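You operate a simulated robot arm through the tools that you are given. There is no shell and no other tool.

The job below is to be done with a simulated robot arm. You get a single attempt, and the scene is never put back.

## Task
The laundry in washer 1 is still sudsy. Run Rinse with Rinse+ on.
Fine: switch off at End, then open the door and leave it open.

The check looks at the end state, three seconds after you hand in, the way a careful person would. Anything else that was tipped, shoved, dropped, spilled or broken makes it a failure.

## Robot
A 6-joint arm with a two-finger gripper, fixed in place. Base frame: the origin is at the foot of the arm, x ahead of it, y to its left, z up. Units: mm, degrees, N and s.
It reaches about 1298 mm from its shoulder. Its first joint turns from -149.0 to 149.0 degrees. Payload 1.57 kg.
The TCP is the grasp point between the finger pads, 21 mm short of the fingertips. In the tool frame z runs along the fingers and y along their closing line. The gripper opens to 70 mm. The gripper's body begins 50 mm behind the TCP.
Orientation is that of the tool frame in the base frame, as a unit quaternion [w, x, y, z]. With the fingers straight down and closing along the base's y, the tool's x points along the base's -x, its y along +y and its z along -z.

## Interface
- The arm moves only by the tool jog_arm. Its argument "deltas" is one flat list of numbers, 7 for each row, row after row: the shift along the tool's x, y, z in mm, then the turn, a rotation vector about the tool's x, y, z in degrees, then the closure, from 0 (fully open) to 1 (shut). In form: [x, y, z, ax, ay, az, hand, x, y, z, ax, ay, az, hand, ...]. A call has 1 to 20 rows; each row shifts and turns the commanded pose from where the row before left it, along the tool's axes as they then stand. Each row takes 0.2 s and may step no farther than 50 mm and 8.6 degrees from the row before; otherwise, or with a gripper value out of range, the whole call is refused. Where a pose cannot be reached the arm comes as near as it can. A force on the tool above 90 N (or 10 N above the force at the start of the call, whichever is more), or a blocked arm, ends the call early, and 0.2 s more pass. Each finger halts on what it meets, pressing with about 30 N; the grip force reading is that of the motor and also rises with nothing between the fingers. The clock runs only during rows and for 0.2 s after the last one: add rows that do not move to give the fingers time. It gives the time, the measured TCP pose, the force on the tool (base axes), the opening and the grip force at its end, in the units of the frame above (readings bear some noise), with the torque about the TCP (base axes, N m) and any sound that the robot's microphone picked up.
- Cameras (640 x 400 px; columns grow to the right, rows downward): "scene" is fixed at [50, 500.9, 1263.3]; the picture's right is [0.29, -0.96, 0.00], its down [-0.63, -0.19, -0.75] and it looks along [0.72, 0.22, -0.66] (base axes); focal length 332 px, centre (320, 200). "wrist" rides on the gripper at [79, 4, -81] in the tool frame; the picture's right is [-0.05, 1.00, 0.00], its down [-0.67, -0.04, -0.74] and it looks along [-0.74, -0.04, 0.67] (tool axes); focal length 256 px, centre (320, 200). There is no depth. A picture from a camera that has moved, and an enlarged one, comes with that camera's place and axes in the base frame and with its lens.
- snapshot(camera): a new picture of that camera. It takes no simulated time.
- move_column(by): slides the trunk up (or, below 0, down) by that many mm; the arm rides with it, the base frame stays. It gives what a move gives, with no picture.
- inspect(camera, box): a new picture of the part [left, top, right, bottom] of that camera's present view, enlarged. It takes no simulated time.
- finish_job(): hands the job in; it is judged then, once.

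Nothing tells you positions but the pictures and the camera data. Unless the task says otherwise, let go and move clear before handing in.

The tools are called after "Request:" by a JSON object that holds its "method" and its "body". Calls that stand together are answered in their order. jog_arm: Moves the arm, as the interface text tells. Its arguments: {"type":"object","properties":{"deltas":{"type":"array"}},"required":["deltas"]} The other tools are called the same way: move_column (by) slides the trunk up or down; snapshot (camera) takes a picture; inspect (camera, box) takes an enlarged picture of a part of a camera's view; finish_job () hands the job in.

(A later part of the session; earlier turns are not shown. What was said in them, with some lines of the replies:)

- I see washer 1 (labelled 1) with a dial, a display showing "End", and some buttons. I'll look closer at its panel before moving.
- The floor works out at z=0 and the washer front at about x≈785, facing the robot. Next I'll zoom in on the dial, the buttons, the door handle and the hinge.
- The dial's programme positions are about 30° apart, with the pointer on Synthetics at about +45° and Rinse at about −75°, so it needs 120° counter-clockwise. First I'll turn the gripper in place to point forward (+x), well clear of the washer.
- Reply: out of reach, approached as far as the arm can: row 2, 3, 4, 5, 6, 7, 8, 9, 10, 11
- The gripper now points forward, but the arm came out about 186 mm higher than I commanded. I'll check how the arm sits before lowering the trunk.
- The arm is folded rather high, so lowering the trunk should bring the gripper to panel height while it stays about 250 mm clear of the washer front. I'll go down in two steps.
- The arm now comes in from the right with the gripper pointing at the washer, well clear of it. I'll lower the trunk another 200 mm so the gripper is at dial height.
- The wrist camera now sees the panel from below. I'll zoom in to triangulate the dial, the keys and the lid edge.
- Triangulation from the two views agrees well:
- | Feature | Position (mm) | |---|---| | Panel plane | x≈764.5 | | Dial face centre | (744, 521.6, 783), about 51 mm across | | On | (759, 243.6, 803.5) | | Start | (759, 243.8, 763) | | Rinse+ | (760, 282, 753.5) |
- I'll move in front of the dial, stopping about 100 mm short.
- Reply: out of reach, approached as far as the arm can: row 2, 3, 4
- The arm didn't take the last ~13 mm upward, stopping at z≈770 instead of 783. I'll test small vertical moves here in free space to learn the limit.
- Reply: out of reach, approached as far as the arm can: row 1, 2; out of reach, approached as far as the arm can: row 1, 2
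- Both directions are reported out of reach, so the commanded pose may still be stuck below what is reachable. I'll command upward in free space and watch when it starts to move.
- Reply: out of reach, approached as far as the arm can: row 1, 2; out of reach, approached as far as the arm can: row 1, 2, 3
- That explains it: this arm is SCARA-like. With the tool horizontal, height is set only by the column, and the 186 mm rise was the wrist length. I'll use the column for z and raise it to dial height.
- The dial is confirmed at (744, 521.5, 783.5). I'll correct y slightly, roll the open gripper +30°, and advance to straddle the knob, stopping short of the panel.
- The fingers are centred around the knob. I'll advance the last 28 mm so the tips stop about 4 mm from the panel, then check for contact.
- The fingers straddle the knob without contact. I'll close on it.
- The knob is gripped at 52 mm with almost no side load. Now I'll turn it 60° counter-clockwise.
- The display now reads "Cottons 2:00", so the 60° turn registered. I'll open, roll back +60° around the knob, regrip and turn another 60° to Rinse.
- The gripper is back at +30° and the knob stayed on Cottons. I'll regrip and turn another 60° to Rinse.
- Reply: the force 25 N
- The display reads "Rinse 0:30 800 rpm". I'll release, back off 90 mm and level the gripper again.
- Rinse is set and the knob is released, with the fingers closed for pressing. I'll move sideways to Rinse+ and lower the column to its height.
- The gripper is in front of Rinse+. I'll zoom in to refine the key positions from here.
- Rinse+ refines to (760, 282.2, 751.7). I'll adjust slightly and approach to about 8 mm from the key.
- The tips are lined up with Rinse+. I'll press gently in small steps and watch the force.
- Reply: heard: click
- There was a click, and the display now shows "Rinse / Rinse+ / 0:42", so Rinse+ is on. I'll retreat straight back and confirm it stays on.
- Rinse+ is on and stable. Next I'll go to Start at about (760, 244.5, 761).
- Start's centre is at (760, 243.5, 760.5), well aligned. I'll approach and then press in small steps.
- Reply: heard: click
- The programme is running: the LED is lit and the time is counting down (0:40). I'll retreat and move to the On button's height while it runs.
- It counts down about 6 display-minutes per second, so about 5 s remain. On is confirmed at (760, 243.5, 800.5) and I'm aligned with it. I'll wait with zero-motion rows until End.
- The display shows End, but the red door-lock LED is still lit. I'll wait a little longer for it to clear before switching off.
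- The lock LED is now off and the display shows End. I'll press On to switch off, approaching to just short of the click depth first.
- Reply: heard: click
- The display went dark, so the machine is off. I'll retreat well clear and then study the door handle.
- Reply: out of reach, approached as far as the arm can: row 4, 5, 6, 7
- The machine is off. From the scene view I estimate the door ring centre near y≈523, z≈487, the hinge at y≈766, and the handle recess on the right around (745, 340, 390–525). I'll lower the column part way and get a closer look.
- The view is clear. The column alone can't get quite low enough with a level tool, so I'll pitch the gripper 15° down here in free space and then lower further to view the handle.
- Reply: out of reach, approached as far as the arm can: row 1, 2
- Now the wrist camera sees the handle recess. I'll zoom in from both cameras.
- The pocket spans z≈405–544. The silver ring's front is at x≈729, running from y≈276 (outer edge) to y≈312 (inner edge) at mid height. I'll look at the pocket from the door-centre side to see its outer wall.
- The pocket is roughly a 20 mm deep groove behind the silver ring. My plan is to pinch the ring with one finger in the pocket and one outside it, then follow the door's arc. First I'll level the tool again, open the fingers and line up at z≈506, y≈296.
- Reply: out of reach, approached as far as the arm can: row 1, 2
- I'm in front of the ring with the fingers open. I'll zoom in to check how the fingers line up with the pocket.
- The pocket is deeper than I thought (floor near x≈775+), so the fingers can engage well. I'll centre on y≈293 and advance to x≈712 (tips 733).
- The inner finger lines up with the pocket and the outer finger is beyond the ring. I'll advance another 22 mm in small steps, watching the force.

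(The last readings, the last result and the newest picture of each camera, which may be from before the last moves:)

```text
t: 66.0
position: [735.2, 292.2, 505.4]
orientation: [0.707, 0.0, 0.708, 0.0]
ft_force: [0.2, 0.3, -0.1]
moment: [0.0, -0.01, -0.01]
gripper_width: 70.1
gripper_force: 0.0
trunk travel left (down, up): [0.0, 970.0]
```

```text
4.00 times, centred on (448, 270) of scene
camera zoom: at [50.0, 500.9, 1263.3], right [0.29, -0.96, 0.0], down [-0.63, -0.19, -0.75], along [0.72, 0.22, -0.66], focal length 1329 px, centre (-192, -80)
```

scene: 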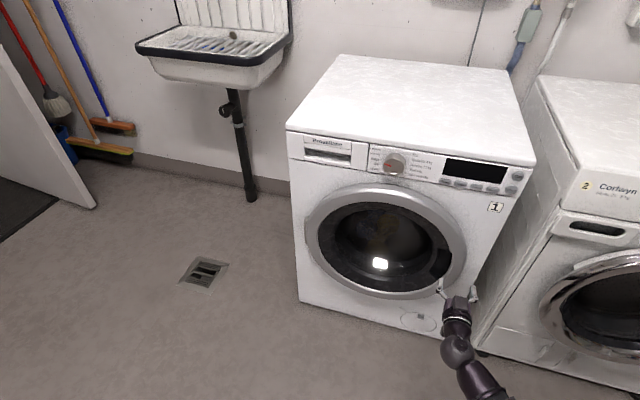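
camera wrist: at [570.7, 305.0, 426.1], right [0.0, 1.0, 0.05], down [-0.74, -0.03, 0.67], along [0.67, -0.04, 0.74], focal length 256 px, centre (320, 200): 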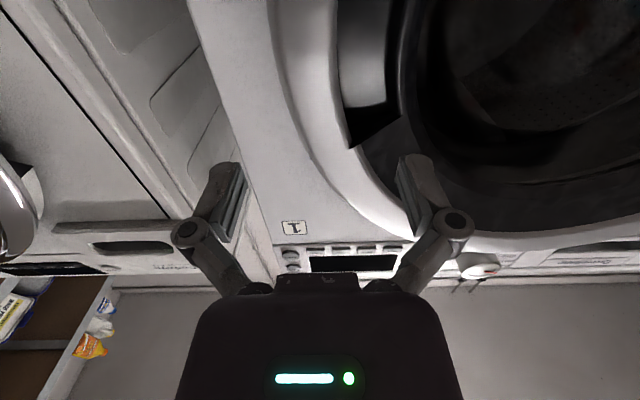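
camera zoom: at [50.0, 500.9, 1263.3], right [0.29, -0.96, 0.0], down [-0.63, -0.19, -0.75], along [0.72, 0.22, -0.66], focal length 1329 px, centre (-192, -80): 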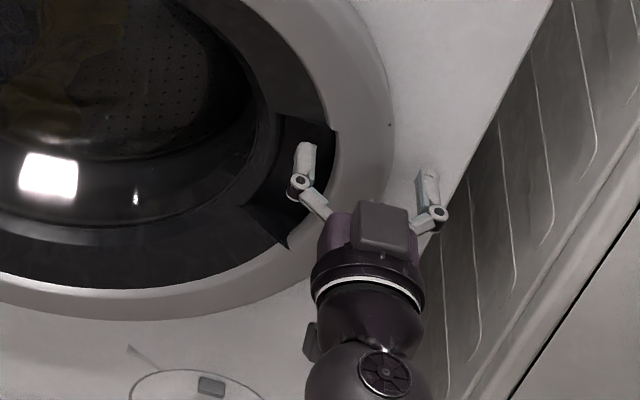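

No contact so far, with the tips straddling the ring at x≈756. I'll close gently to pinch the ring.

Request:
{"method": "jog_arm", "body": {"deltas": [0, 0, 0, 0, 0, 0, 0.2, 0, 0, 0, 0, 0, 0, 0.35, 0, 0, 0, 0, 0, 0, 0.5, 0, 0, 0, 0, 0, 0, 0.7, 0, 0, 0, 0, 0, 0, 0.7]}}

Request:
{"method": "inspect", "body": {"camera": "wrist", "box": [180, 20, 460, 240]}}

```text
t: 67.2
position: [734.4, 296.5, 506.2]
orientation: [0.707, -0.004, 0.707, 0.002]
ft_force: [-15.7, 35.6, -2.0]
moment: [-0.54, 0.47, 0.56]
gripper_width: 39.0
gripper_force: 32.2
trunk travel left (down, up): [0.0, 970.0]
```

```text
1.82 times, centred on (320, 130) of wrist
camera zoom: at [652.3, 299.9, 426.1], right [-0.01, 1.0, 0.05], down [-0.74, -0.04, 0.67], along [0.67, -0.03, 0.74], focal length 465 px, centre (320, 327)
```

zoom: 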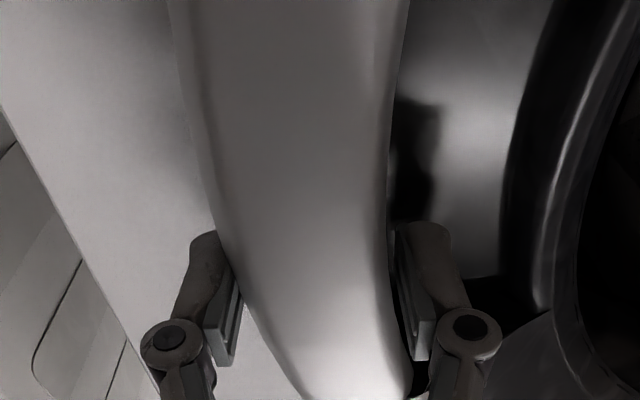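

Pinched at 39 mm, but there is a 35 N side load because the ring centre is a few mm to the left of the commanded y. I'll shift +4 mm in y to relieve it.

Request:
{"method": "jog_arm", "body": {"deltas": [0, 2, 0, 0, 0, 0, 0.7, 0, 2, 0, 0, 0, 0, 0.7, 0, 0, 0, 0, 0, 0, 0.7]}}

```text
t: 68.0
position: [734.8, 295.7, 505.4]
orientation: [0.707, -0.001, 0.707, -0.001]
ft_force: [-17.6, 15.4, -5.3]
moment: [-0.7, -0.31, 0.59]
gripper_width: 39.3
gripper_force: 32.1
trunk travel left (down, up): [0.0, 970.0]
```

The side load is reduced. Now a trial pull of about 12 mm straight out to see if the latch releases and the grip holds.

Request:
{"method": "jog_arm", "body": {"deltas": [0, 0, -3, 0, 0, 0, 0.8, 0, 0, -3, 0, 0, 0, 0.8, 0, 0, -3, 0, 0, 0, 0.8, 0, 0, -3, 0, 0, 0, 0.8]}}

Request:
{"method": "inspect", "body": {"camera": "wrist", "box": [180, 20, 460, 240]}}

Request:
{"method": "inspect", "body": {"camera": "scene", "box": [400, 220, 496, 320]}}

```text
t: 69.0
position: [722.5, 296.2, 504.0]
orientation: [0.707, 0.0, 0.707, 0.0]
ft_force: [4.7, 11.2, 4.2]
moment: [-0.57, 0.32, -0.66]
gripper_width: 39.6
gripper_force: 31.8
trunk travel left (down, up): [0.0, 970.0]
```

```text
1.82 times, centred on (320, 130) of wrist
camera zoom: at [640.7, 301.5, 426.1], right [0.0, 1.0, 0.05], down [-0.74, -0.03, 0.67], along [0.67, -0.04, 0.74], focal length 465 px, centre (320, 327)
```

zoom: 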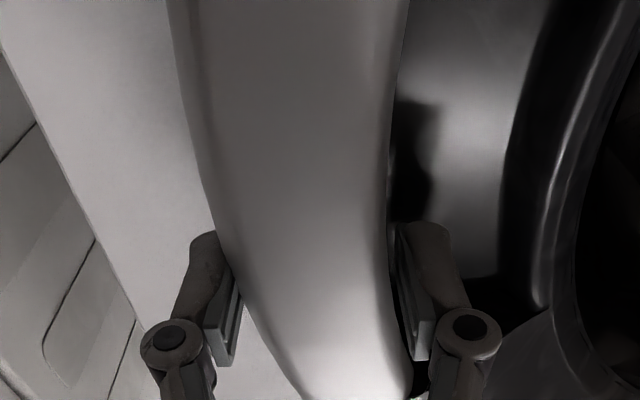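

```text
4.00 times, centred on (448, 270) of scene
camera zoom: at [50.0, 500.9, 1263.3], right [0.29, -0.96, 0.0], down [-0.63, -0.19, -0.75], along [0.72, 0.22, -0.66], focal length 1329 px, centre (-192, -80)
```

zoom: 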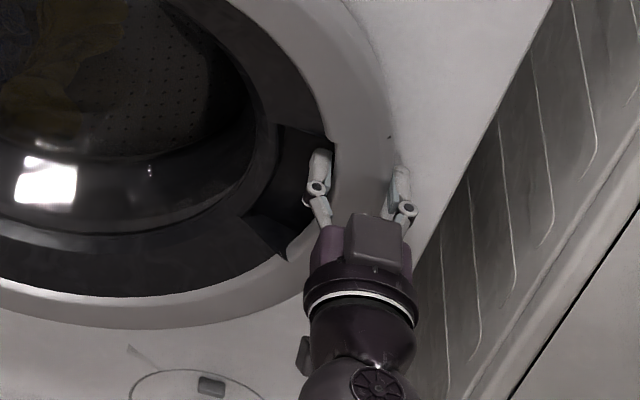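

The door is moving with the gripper, so the latch has released and the grip holds. Next I'll follow the door's arc about the hinge near (765, 770), 2° per row, checking forces as I go.

Request:
{"method": "jog_arm", "body": {"deltas": [0, 1.34, -16.5, 3, 0, 0, 0.8, 0, 1.34, -16.5, 2, 0, 0, 0.8, 0, 1.34, -16.5, 2, 0, 0, 0.8]}}

Request:
{"method": "snapshot", "body": {"camera": "scene"}}

Request:
{"method": "inspect", "body": {"camera": "wrist", "box": [180, 20, 460, 240]}}

```text
t: 69.8
position: [673.7, 303.3, 505.7]
orientation: [0.706, 0.044, 0.705, -0.043]
ft_force: [2.0, 13.7, 3.0]
moment: [-0.5, 0.49, 0.25]
gripper_width: 39.4
gripper_force: 32.1
trunk travel left (down, up): [0.0, 970.0]
```

```text
taken
```

scene: 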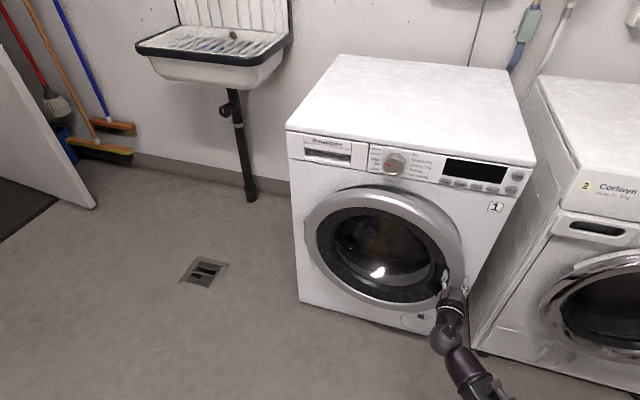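

```text
1.82 times, centred on (320, 130) of wrist
camera zoom: at [592.9, 317.6, 426.1], right [0.12, 0.99, 0.05], down [-0.74, 0.06, 0.67], along [0.66, -0.12, 0.74], focal length 465 px, centre (320, 327)
```

zoom: 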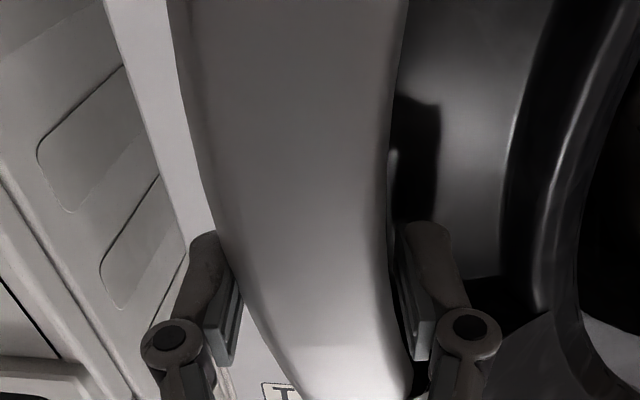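

The door is opening smoothly (about 7°) with low forces. I'll continue along the arc.

Request:
{"method": "jog_arm", "body": {"deltas": [0, 1.9, -16.5, 2, 0, 0, 0.8, 0, 1.9, -16.5, 2, 0, 0, 0.8, 0, 1.6, -16.5, 2, 0, 0, 0.8, 0, 1.5, -16.5, 2, 0, 0, 0.8]}}

Request:
{"method": "snapshot", "body": {"camera": "scene"}}

```text
t: 70.8
position: [610.5, 320.5, 505.2]
orientation: [0.701, 0.094, 0.701, -0.094]
ft_force: [-0.4, -3.4, -2.2]
moment: [-0.84, 0.06, 0.17]
gripper_width: 39.2
gripper_force: 31.7
trunk travel left (down, up): [0.0, 970.0]
```

```text
taken
```

scene: 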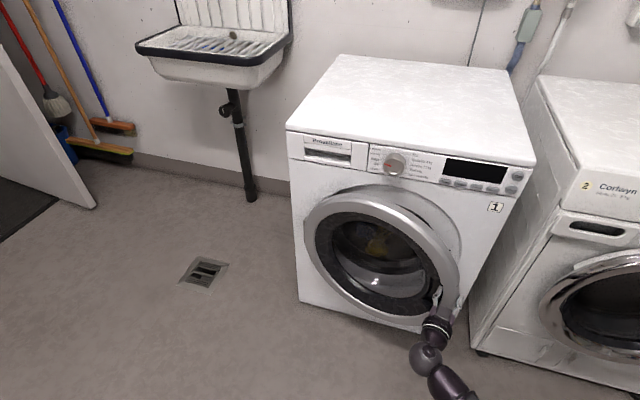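

Forces are near zero and the door is at about 15°. I'll continue in bigger batches.

Request:
{"method": "jog_arm", "body": {"deltas": [0, 1.3, -16.5, 2, 0, 0, 0.8, 0, 1.3, -16.5, 2, 0, 0, 0.8, 0, 1.3, -16.5, 2, 0, 0, 0.8, 0, 1.3, -16.5, 2, 0, 0, 0.8, 0, 1.3, -16.5, 2, 0, 0, 0.8, 0, 1.3, -16.5, 2, 0, 0, 0.8]}}

Request:
{"method": "snapshot", "body": {"camera": "scene"}}

```text
t: 72.2
position: [518.9, 361.6, 505.0]
orientation: [0.687, 0.167, 0.688, -0.166]
ft_force: [-10.5, -19.3, -2.3]
moment: [-0.54, 0.23, -0.28]
gripper_width: 39.4
gripper_force: 31.4
trunk travel left (down, up): [0.0, 970.0]
```

```text
taken
```

scene: 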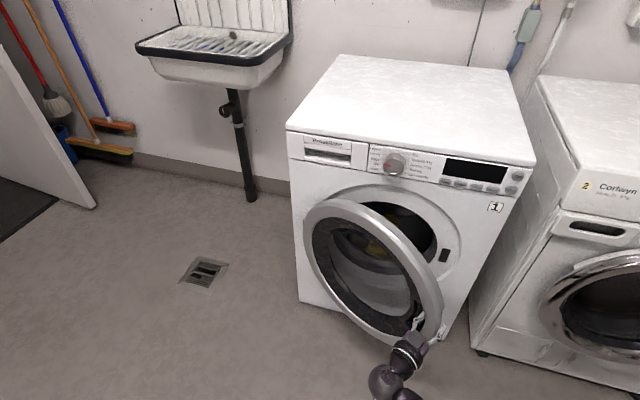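

The grip still holds at about 27°, with a small side load showing my path is drifting inward. I'll reduce the inward component and continue.

Request:
{"method": "jog_arm", "body": {"deltas": [0, 0.0, -16.5, 2, 0, 0, 0.8, 0, 0.2, -16.5, 2, 0, 0, 0.8, 0, 0.4, -16.5, 2, 0, 0, 0.8, 0, 0.6, -16.5, 2, 0, 0, 0.8, 0, 0.8, -16.5, 2, 0, 0, 0.8]}}

Request:
{"method": "snapshot", "body": {"camera": "scene"}}

```text
t: 73.4
position: [451.7, 409.2, 504.5]
orientation: [0.671, 0.223, 0.671, -0.224]
ft_force: [20.4, 22.2, 8.1]
moment: [-0.12, 0.77, -0.04]
gripper_width: 39.3
gripper_force: 31.7
trunk travel left (down, up): [0.0, 970.0]
```

```text
taken
```

scene: 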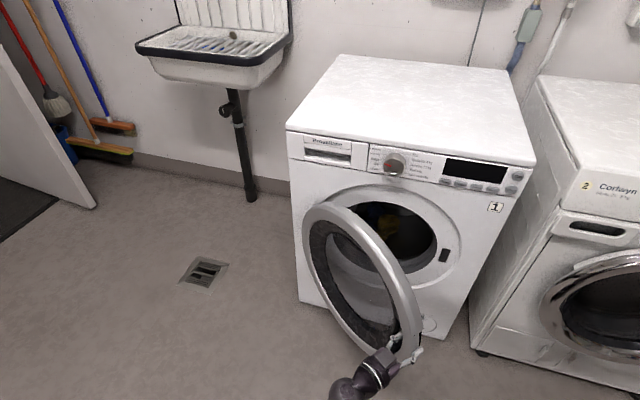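

Fitting a circle to the measured positions puts the hinge at about (769, 790) with radius 496 mm, so I can follow the arc more exactly. I'll continue to about 46°.

Request:
{"method": "jog_arm", "body": {"deltas": [0, 3.5, -17.3, 2, 0, 0, 0.8, 0, 3.5, -17.3, 2, 0, 0, 0.8, 0, 3.0, -17.3, 2, 0, 0, 0.8, 0, 1.5, -17.3, 2, 0, 0, 0.8, 0, 1.5, -17.3, 2, 0, 0, 0.8]}}

Request:
{"method": "snapshot", "body": {"camera": "scene"}}

```text
t: 74.6
position: [400.4, 461.6, 503.8]
orientation: [0.65, 0.277, 0.651, -0.276]
ft_force: [-22.4, -19.4, -5.3]
moment: [-0.74, 0.1, -0.37]
gripper_width: 39.2
gripper_force: 31.9
out of reach, approached as far as the arm can: row 5
trunk travel left (down, up): [0.0, 970.0]
```

```text
taken
```

scene: 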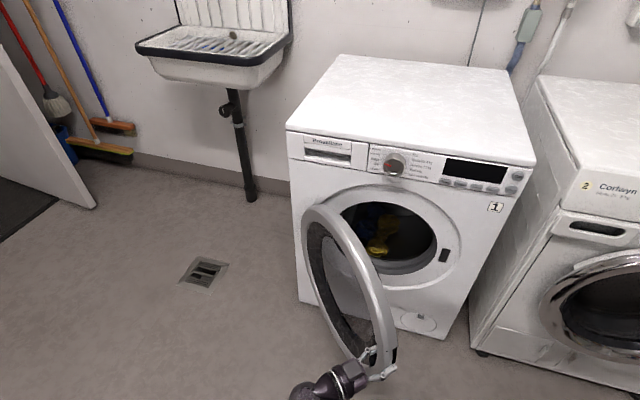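

The wrist reached its limit with the door at about 46°, so I'll release here. First I'll relax the side load, then open the fingers and see whether the door stays put.

Request:
{"method": "jog_arm", "body": {"deltas": [0, -3, 0, 0, 0, 0, 0.8, 0, -2.5, 0, 0, 0, 0, 0.8, 0, 0, 0, 0, 0, 0, 0.4, 0, 0, 0, 0, 0, 0, 0, 0, 0, 0, 0, 0, 0, 0, 0, 0, 0, 0, 0, 0, 0]}}

Request:
{"method": "snapshot", "body": {"camera": "scene"}}

Request:
{"method": "snapshot", "body": {"camera": "wrist"}}

```text
t: 76.0
position: [411.2, 457.4, 504.5]
orientation: [0.649, 0.28, 0.649, -0.28]
ft_force: [-0.1, -0.6, 0.4]
moment: [0.0, 0.01, -0.01]
gripper_width: 70.0
gripper_force: 0.1
out of reach, approached as far as the arm can: row 1
trunk travel left (down, up): [0.0, 970.0]
```

```text
taken
```

scene: 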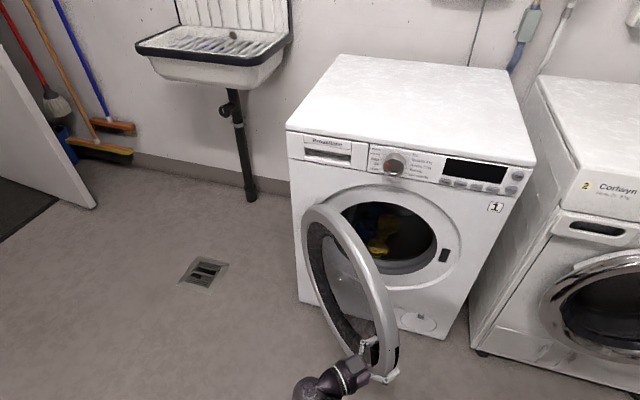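

```text
taken
camera wrist: at [357.1, 519.2, 426.2], right [0.73, 0.69, 0.05], down [-0.54, 0.52, 0.67], along [0.43, -0.51, 0.74], focal length 256 px, centre (320, 200)
```

wrist: 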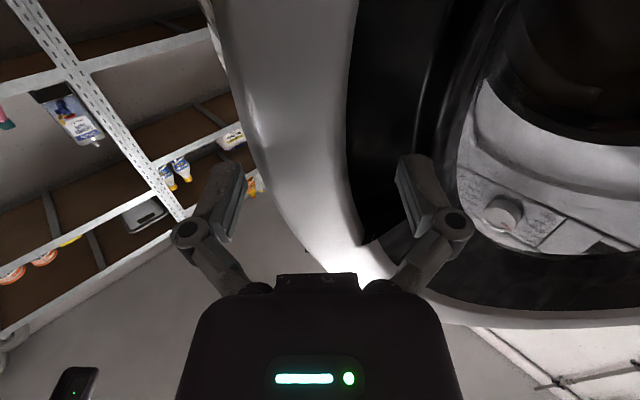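

The grip is released with both fingers clear of the ring, and the door stays at about 45°. I'll back straight out away from the door, easing the yaw back a little so the wrist stays in range.

Request:
{"method": "jog_arm", "body": {"deltas": [0, 0, -10, -1, 0, 0, 0, 0, 0, -10, -1, 0, 0, 0, 0, 0, -10, -1.5, 0, 0, 0, 0, 0, -10, -2, 0, 0, 0, 0, 0, 0, 0, 0, 0, 0]}}

Request:
{"method": "snapshot", "body": {"camera": "wrist"}}

Request:
{"method": "snapshot", "body": {"camera": "scene"}}

```text
t: 77.2
position: [382.0, 486.7, 505.3]
orientation: [0.662, 0.25, 0.661, -0.251]
ft_force: [0.1, 0.4, 0.6]
moment: [0.01, 0.02, 0.03]
gripper_width: 69.9
gripper_force: 0.1
trunk travel left (down, up): [0.0, 970.0]
```

```text
taken
camera wrist: at [321.4, 543.1, 426.2], right [0.66, 0.75, 0.05], down [-0.58, 0.47, 0.67], along [0.47, -0.47, 0.74], focal length 256 px, centre (320, 200)
```

wrist: 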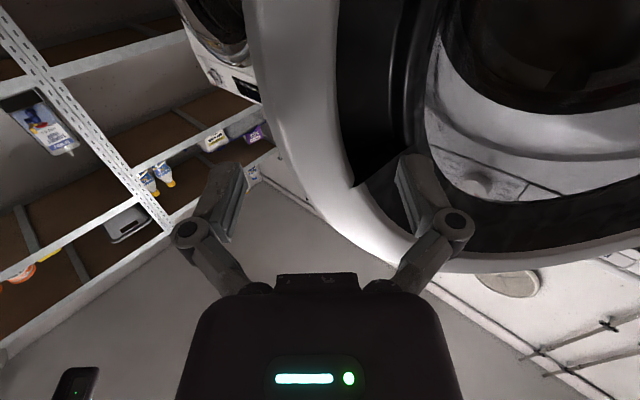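

```text
taken
```

scene: 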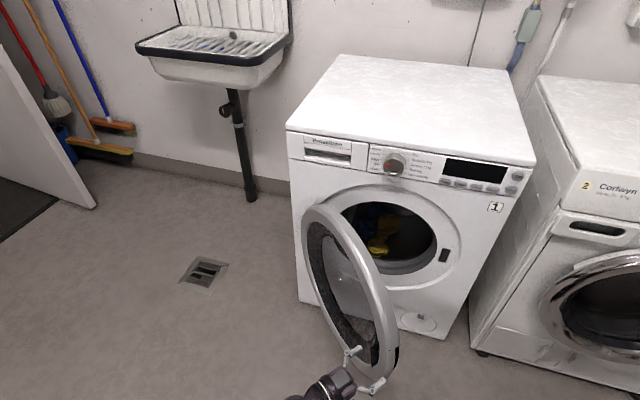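

The fingers are clear of the ring and the door stays at about 45°. I'll back off more, close the fingers, and raise the column so I can pass over the door top (z≈722) and push it further open from inside.

Request:
{"method": "jog_arm", "body": {"deltas": [0, 0, -15, -3, 0, 0, 0, 0, 0, -15, -4, 0, 0, 0, 0, 0, -15, -4, 0, 0, 0.3, 0, 0, -15, -4, 0, 0, 0.6, 0, 0, 0, 0, 0, 0, 1, 0, 0, 0, 0, 0, 0, 1]}}

Request:
{"method": "move_column", "body": {"by": 200}}

Request:
{"method": "snapshot", "body": {"camera": "scene"}}

```text
t: 78.6
position: [333.0, 521.4, 505.1]
orientation: [0.688, 0.163, 0.688, -0.162]
ft_force: [0.3, -0.1, -0.5]
moment: [-0.02, -0.03, -0.05]
gripper_width: 0.0
gripper_force: 28.3
trunk travel left (down, up): [0.0, 970.0]
```

```text
t: 80.8
position: [332.8, 521.1, 705.3]
orientation: [0.688, 0.162, 0.688, -0.162]
ft_force: [0.2, -0.2, -0.1]
moment: [0.02, -0.03, 0.0]
gripper_width: 0.1
gripper_force: 28.8
trunk travel left (down, up): [-200.0, 770.0]
```

```text
taken
```

scene: 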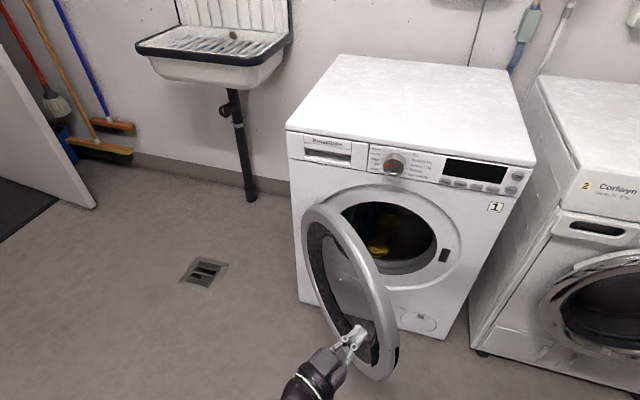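

Request:
{"method": "move_column", "body": {"by": 215}}

Request:
{"method": "snapshot", "body": {"camera": "scene"}}

```text
t: 83.0
position: [332.4, 521.5, 920.2]
orientation: [0.688, 0.162, 0.688, -0.162]
ft_force: [-0.5, -0.1, 0.4]
moment: [-0.02, -0.02, -0.02]
gripper_width: 0.0
gripper_force: 28.6
trunk travel left (down, up): [-415.0, 555.0]
```

```text
taken
```

scene: 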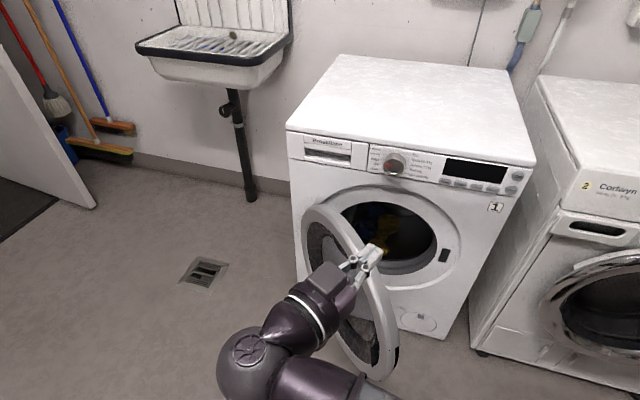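

The arm is now above the door (z≈920). I'll swing around over the washer front in free air, turning the tool to face leftward, staying above z=850 and ahead of the lid.

Request:
{"method": "jog_arm", "body": {"deltas": [0, 14.8, 39.1, -5.3, 0, 0, 1, 0, 11.2, 40.3, -5.3, 0, 0, 1, 0, 7.4, 41.2, -5.3, 0, 0, 1, 0, 3.6, 41.7, -5.3, 0, 0, 1, 0, -0.4, 41.8, -5.3, 0, 0, 1, 0, -8.6, 11.4, -8, 0, 0, 1, 0, -10.1, 10.1, -8, 0, 0, 1, 0, -11.4, 8.6, -8, 0, 0, 1, 0, -12.5, 6.9, -8, 0, 0, 1, 0, -13.3, 5.1, -8, 0, 0, 1, 0, -13.9, 3.2, -8, 0, 0, 1, 0, -14.3, 1.2, -8, 0, 0, 1, 0, 0, 0, 0, 0, 0, 1]}}

Request:
{"method": "snapshot", "body": {"camera": "scene"}}

```text
t: 85.8
position: [620.8, 439.7, 920.0]
orientation: [0.625, -0.331, 0.625, 0.331]
ft_force: [0.5, -0.2, -0.3]
moment: [0.03, 0.01, -0.02]
gripper_width: 0.1
gripper_force: 28.6
trunk travel left (down, up): [-415.0, 555.0]
```

```text
taken
```

scene: 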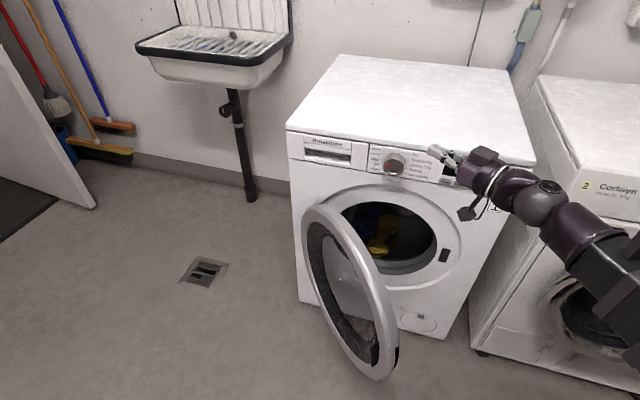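

The arm is clear and the door is undisturbed. Next leg: turn to heading ~112° and move to (490, 370).

Request:
{"method": "jog_arm", "body": {"deltas": [0, 9.8, -18.7, -8, 0, 0, 1, 0, 12.3, -17.1, -8, 0, 0, 1, 0, 14.6, -15.2, -8, 0, 0, 1, 0, 16.6, -13.1, -8, 0, 0, 1, 0, 18.2, -10.7, -8, 0, 0, 1, 0, 19.5, -8.0, -8, 0, 0, 1, 0, 20.4, -5.2, -8, 0, 0, 1, 0, 0, 0, 0, 0, 0, 1]}}

Request:
{"method": "snapshot", "body": {"camera": "scene"}}

```text
t: 87.7
position: [489.8, 369.5, 920.9]
orientation: [0.395, -0.586, 0.395, 0.586]
ft_force: [0.3, -0.5, -0.2]
moment: [-0.01, 0.02, 0.02]
gripper_width: 0.1
gripper_force: 28.2
trunk travel left (down, up): [-415.0, 555.0]
```

```text
taken
```

scene: 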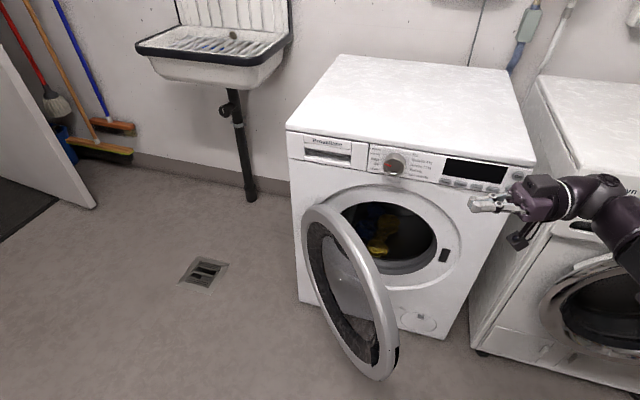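

Facing the inner side of the door, with the tip about 80 mm from its plane. I'll lower the column in two steps.

Request:
{"method": "move_column", "body": {"by": -200}}

Request:
{"method": "snapshot", "body": {"camera": "scene"}}

Request:
{"method": "move_column", "body": {"by": -200}}

Request:
{"method": "snapshot", "body": {"camera": "scene"}}

Request:
{"method": "snapshot", "body": {"camera": "wrist"}}

```text
t: 89.8
position: [490.4, 369.1, 719.7]
orientation: [0.396, -0.586, 0.395, 0.587]
ft_force: [-0.1, 0.3, -0.5]
moment: [0.01, -0.04, -0.03]
gripper_width: 0.0
gripper_force: 28.2
trunk travel left (down, up): [-215.0, 755.0]
```

```text
taken
```

scene: 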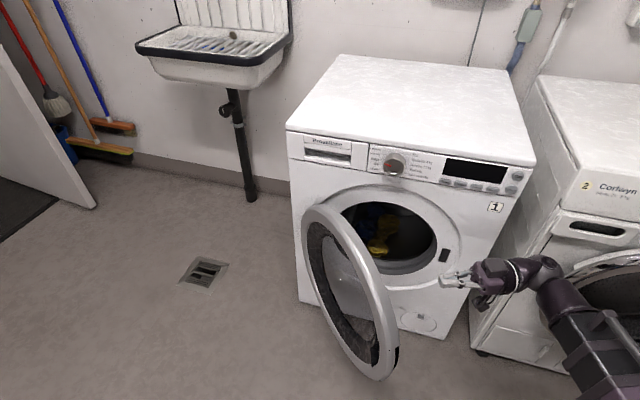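

```text
t: 92.0
position: [489.5, 371.1, 520.2]
orientation: [0.397, -0.585, 0.395, 0.587]
ft_force: [-0.6, 0.1, -0.4]
moment: [-0.03, -0.01, 0.01]
gripper_width: 0.0
gripper_force: 29.1
trunk travel left (down, up): [-15.0, 955.0]
```

```text
taken
```

scene: 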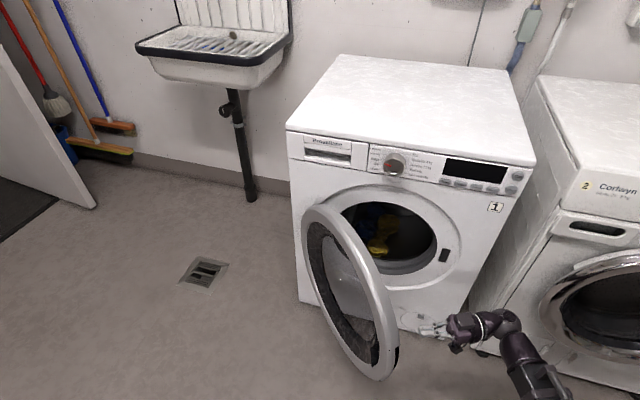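

```text
taken
camera wrist: at [515.8, 293.5, 441.3], right [-0.93, -0.37, 0.05], down [0.31, -0.68, 0.67], along [-0.21, 0.63, 0.74], focal length 256 px, centre (320, 200)
```

wrist: 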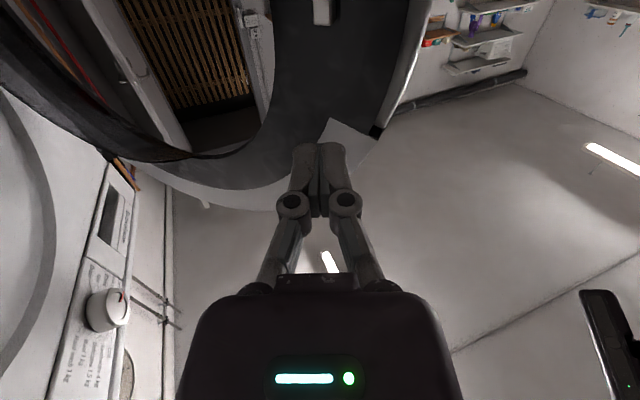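

The wrist view shows the door's inner panel ahead, with the latch hook about 40 mm below my contact height. I'll advance gently toward the panel.

Request:
{"method": "jog_arm", "body": {"deltas": [0, 0, 20, 0, 0, 0, 1, 0, 0, 20, 0, 0, 0, 1, 0, 0, 15, 0, 0, 0, 1, 0, 0, 10, 0, 0, 0, 1, 0, 0, 0, 0, 0, 0, 1]}}

Request:
{"method": "snapshot", "body": {"camera": "wrist"}}

Request:
{"method": "snapshot", "body": {"camera": "scene"}}

```text
t: 93.2
position: [466.8, 430.4, 520.4]
orientation: [0.395, -0.586, 0.394, 0.587]
ft_force: [0.4, -0.2, -0.9]
moment: [0.05, 0.02, 0.04]
gripper_width: 0.2
gripper_force: 28.1
trunk travel left (down, up): [-15.0, 955.0]
```

```text
taken
camera wrist: at [491.9, 353.7, 441.3], right [-0.93, -0.37, 0.05], down [0.31, -0.68, 0.67], along [-0.21, 0.63, 0.74], focal length 256 px, centre (320, 200)
```

wrist: 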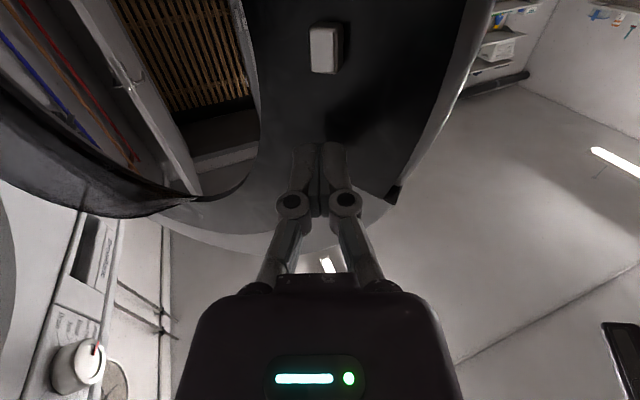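

```text
taken
```

scene: 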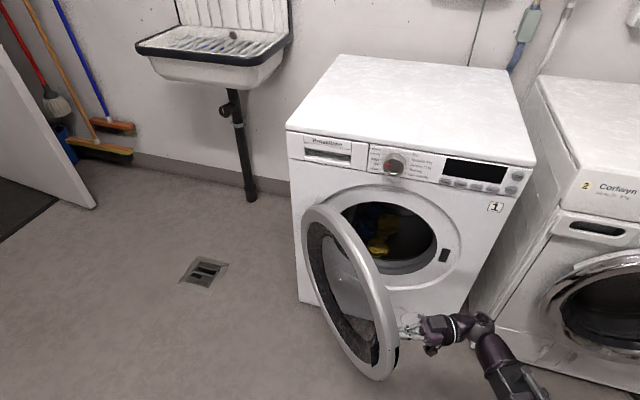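

The tip is about 20 mm from the panel. I'll make contact and start pushing slowly along the arc to about 54°.

Request:
{"method": "jog_arm", "body": {"deltas": [0, 0.8, 11.4, 0, 0, 0, 1, 0, 0.8, 11.4, 0, 0, 0, 1, 0, 4.4, 11, 0, 0, 0, 1, 0, 4.3, 11, 0, 0, 0, 1, 0, 3.8, 11.2, 0, 0, 0, 1, 0, 3.7, 11.3, 0, 0, 0, 1, 0, 3.2, 11.3, 0, 0, 0, 1, 0, 3.1, 11.4, 0, 0, 0, 1]}}

Request:
{"method": "snapshot", "body": {"camera": "scene"}}

Request:
{"method": "snapshot", "body": {"camera": "wrist"}}

```text
t: 95.0
position: [409.5, 505.8, 520.6]
orientation: [0.396, -0.585, 0.395, 0.587]
ft_force: [-0.1, -0.4, 0.5]
moment: [0.03, -0.02, -0.01]
gripper_width: 0.0
gripper_force: 28.5
trunk travel left (down, up): [-15.0, 955.0]
```

```text
taken
```

scene: 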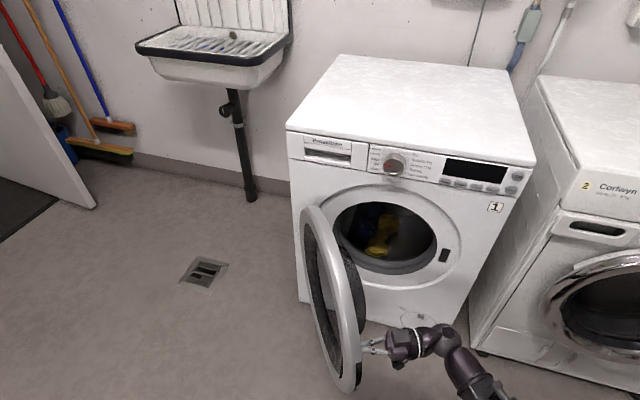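

```text
taken
camera wrist: at [434.6, 428.1, 441.3], right [-0.93, -0.37, 0.05], down [0.31, -0.68, 0.67], along [-0.21, 0.63, 0.74], focal length 256 px, centre (320, 200)
```

wrist: 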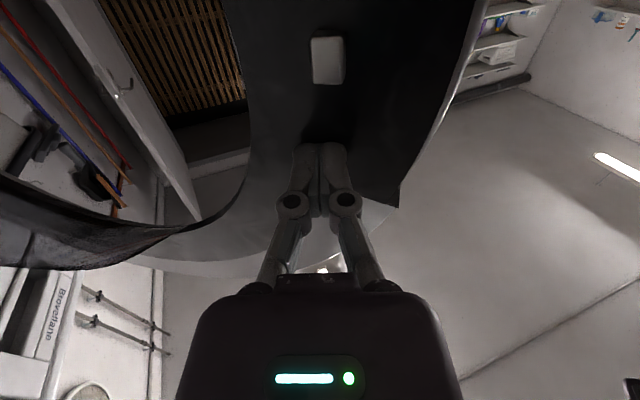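

The door is swinging open easily with almost no force. I'll continue pushing toward ~75°.

Request:
{"method": "jog_arm", "body": {"deltas": [0, 2.6, 11.5, 0, 0, 0, 1, 0, 2.5, 11.6, 0, 0, 0, 1, 0, 1.9, 11.6, 0, 0, 0, 1, 0, 1.9, 11.7, 0, 0, 0, 1, 0, 1.4, 11.7, 0, 0, 0, 1, 0, 1.3, 11.8, 0, 0, 0, 1, 0, 0.7, 11.8, 0, 0, 0, 1, 0, 0.7, 11.9, 0, 0, 0, 1, 0, 0.2, 11.8, 0, 0, 0, 1, 0, 0.1, 11.8, 0, 0, 0, 1, 0, -0.5, 11.8, 0, 0, 0, 1, 0, -0.5, 11.8, 0, 0, 0, 1, 0, -1.1, 11.8, 0, 0, 0, 1, 0, -1.2, 11.8, 0, 0, 0, 1]}}

Request:
{"method": "snapshot", "body": {"camera": "scene"}}

Request:
{"method": "snapshot", "body": {"camera": "wrist"}}

```text
t: 98.0
position: [338.5, 652.5, 520.9]
orientation: [0.395, -0.586, 0.396, 0.586]
ft_force: [0.3, 0.2, 0.9]
moment: [-0.01, 0.03, 0.01]
gripper_width: 0.0
gripper_force: 29.1
trunk travel left (down, up): [-15.0, 955.0]
```

```text
taken
```

scene: 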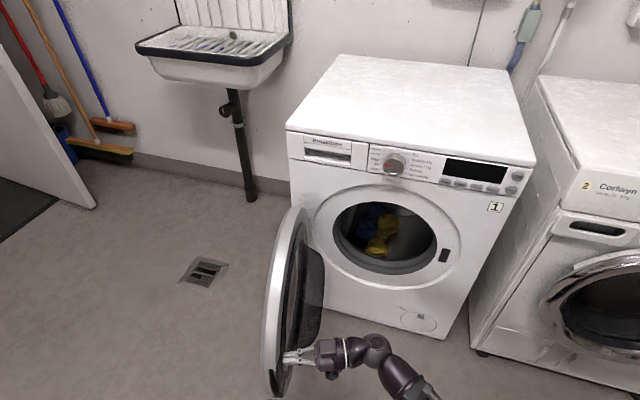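

```text
taken
camera wrist: at [365.2, 576.2, 441.2], right [-0.93, -0.37, 0.05], down [0.31, -0.68, 0.67], along [-0.21, 0.63, 0.74], focal length 256 px, centre (320, 200)
```

wrist: 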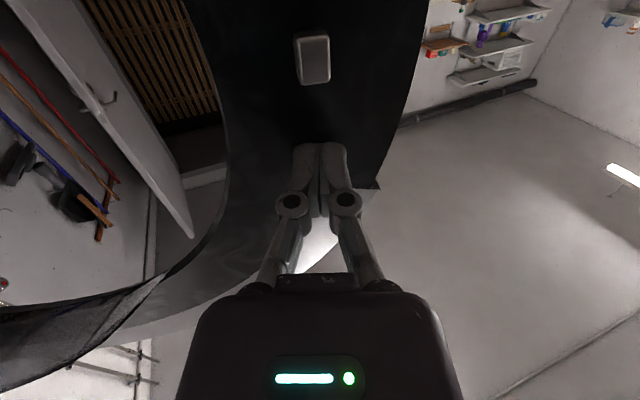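

The door is near 78° now. I'll push a bit further, to about 88°.

Request:
{"method": "jog_arm", "body": {"deltas": [0, -1.7, 11.7, 0, 0, 0, 1, 0, -1.8, 11.7, 0, 0, 0, 1, 0, -2.3, 11.6, 0, 0, 0, 1, 0, -2.4, 11.6, 0, 0, 0, 1, 0, -2.9, 11.5, 0, 0, 0, 1, 0, -3.0, 11.5, 0, 0, 0, 1, 0, -3.5, 11.3, 0, 0, 0, 1, 0, -3.6, 11.3, 0, 0, 0, 1]}}

Request:
{"method": "snapshot", "body": {"camera": "scene"}}

Request:
{"method": "snapshot", "body": {"camera": "wrist"}}

```text
t: 99.8
position: [325.3, 748.2, 520.8]
orientation: [0.396, -0.585, 0.395, 0.586]
ft_force: [0.5, 0.9, 0.5]
moment: [0.02, -0.04, 0.01]
gripper_width: 0.2
gripper_force: 28.6
trunk travel left (down, up): [-15.0, 955.0]
```

```text
taken
```

scene: 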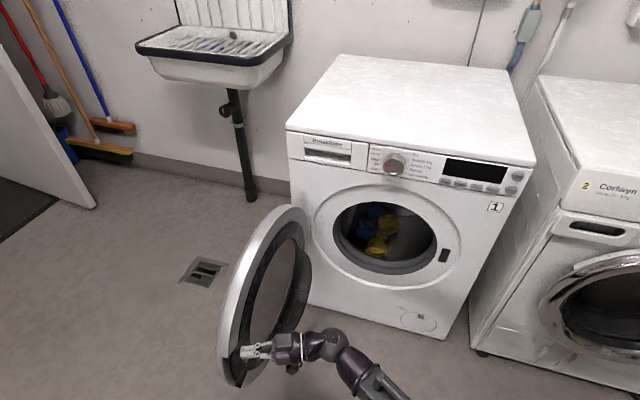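

```text
taken
camera wrist: at [350.2, 670.9, 441.4], right [-0.93, -0.37, 0.05], down [0.31, -0.68, 0.66], along [-0.21, 0.63, 0.75], focal length 256 px, centre (320, 200)
```

wrist: 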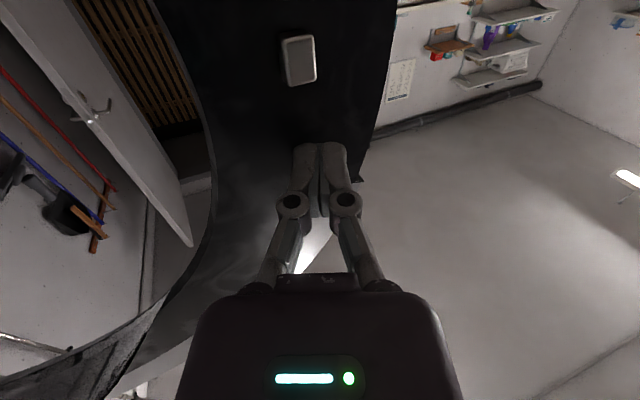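

The door is open to about 90°. I'll back the arm straight off, away from the door, and check that it stays open.

Request:
{"method": "jog_arm", "body": {"deltas": [0, 0, -10, 0, 0, 0, 1, 0, 0, -20, 0, 0, 0, 1, 0, 0, -25, 0, 0, 0, 1, 0, 0, -25, 0, 0, 0, 1, 0, 0, -25, 0, 0, 0, 1, 0, 0, -25, 0, 0, 0, 1, 0, 0, -20, 0, 0, 0, 1, 0, 0, 0, 0, 0, 0, 1]}}

Request:
{"method": "snapshot", "body": {"camera": "scene"}}

Request:
{"method": "inspect", "body": {"camera": "scene", "box": [360, 130, 540, 230]}}

```text
t: 101.6
position: [380.3, 608.0, 521.0]
orientation: [0.395, -0.586, 0.395, 0.587]
ft_force: [-0.3, 0.2, 0.6]
moment: [-0.01, 0.01, 0.03]
gripper_width: 0.0
gripper_force: 28.1
trunk travel left (down, up): [-15.0, 955.0]
```

```text
taken
```

scene: 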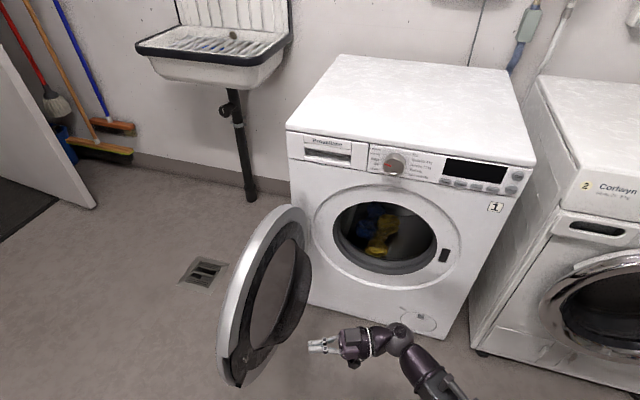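

```text
3.56 times, centred on (450, 180) of scene
camera zoom: at [50.0, 500.9, 1263.3], right [0.29, -0.96, 0.0], down [-0.63, -0.19, -0.75], along [0.72, 0.22, -0.66], focal length 1181 px, centre (-142, 271)
```

zoom: 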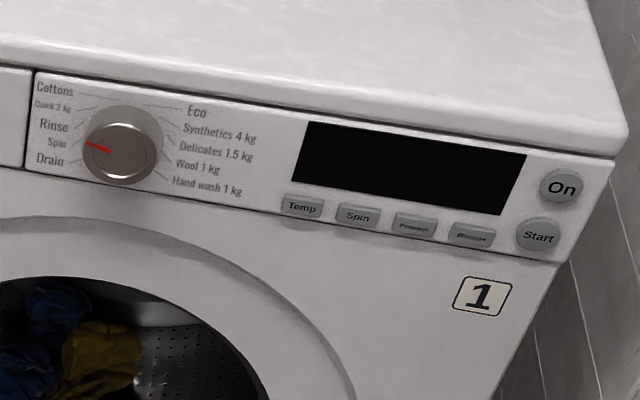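

The door stands open, the display is dark and the laundry is still in the drum. I'll wait briefly to confirm the door doesn't swing back.

Request:
{"method": "jog_arm", "body": {"deltas": [0, 0, 0, 0, 0, 0, 1, 0, 0, 0, 0, 0, 0, 1, 0, 0, 0, 0, 0, 0, 1, 0, 0, 0, 0, 0, 0, 1, 0, 0, 0, 0, 0, 0, 1, 0, 0, 0, 0, 0, 0, 1, 0, 0, 0, 0, 0, 0, 1, 0, 0, 0, 0, 0, 0, 1, 0, 0, 0, 0, 0, 0, 1, 0, 0, 0, 0, 0, 0, 1, 0, 0, 0, 0, 0, 0, 1, 0, 0, 0, 0, 0, 0, 1, 0, 0, 0, 0, 0, 0, 1]}}

Request:
{"method": "snapshot", "body": {"camera": "scene"}}

```text
t: 104.4
position: [380.3, 607.3, 521.4]
orientation: [0.397, -0.585, 0.396, 0.586]
ft_force: [0.3, 0.4, 0.0]
moment: [-0.02, -0.01, 0.02]
gripper_width: 0.0
gripper_force: 28.4
trunk travel left (down, up): [-15.0, 955.0]
```

```text
taken
```

scene: 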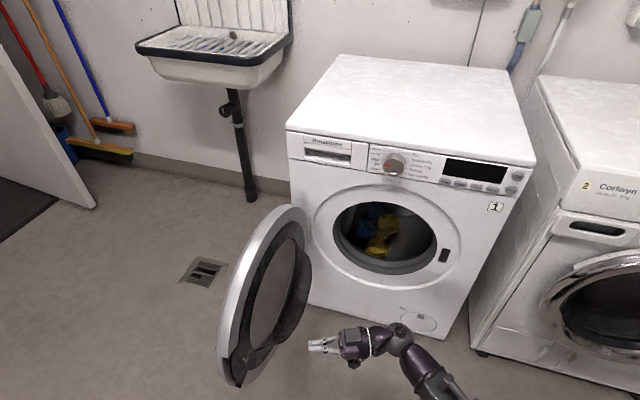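

The door hasn't moved from about 90°, washer 1 is off after completing Rinse with Rinse+, and the arm is clear with nothing else disturbed. I'm handing the job in.

Request:
{"method": "finish_job", "body": {}}

```text
The job is handed in.
```

Washer 1 ran Rinse with Rinse+ on through to End. I then switched it off and opened the door, and left it open at about 90°.

- **Programme:** the display showed "Rinse / Rinse+ / 0:42" before I pressed Start, counted down to End, and the door-lock light went out before I switched off.
- **Switched off:** the display was dark afterwards, and the dial is still pointing at Rinse.
- **Door:** I pulled it open by the ring, then pushed it further from inside. It held still for about three seconds of waiting before I handed in.
- **Surroundings:** the laundry is still in the drum, the arm is clear of the door, and the camera view showed nothing else moved.
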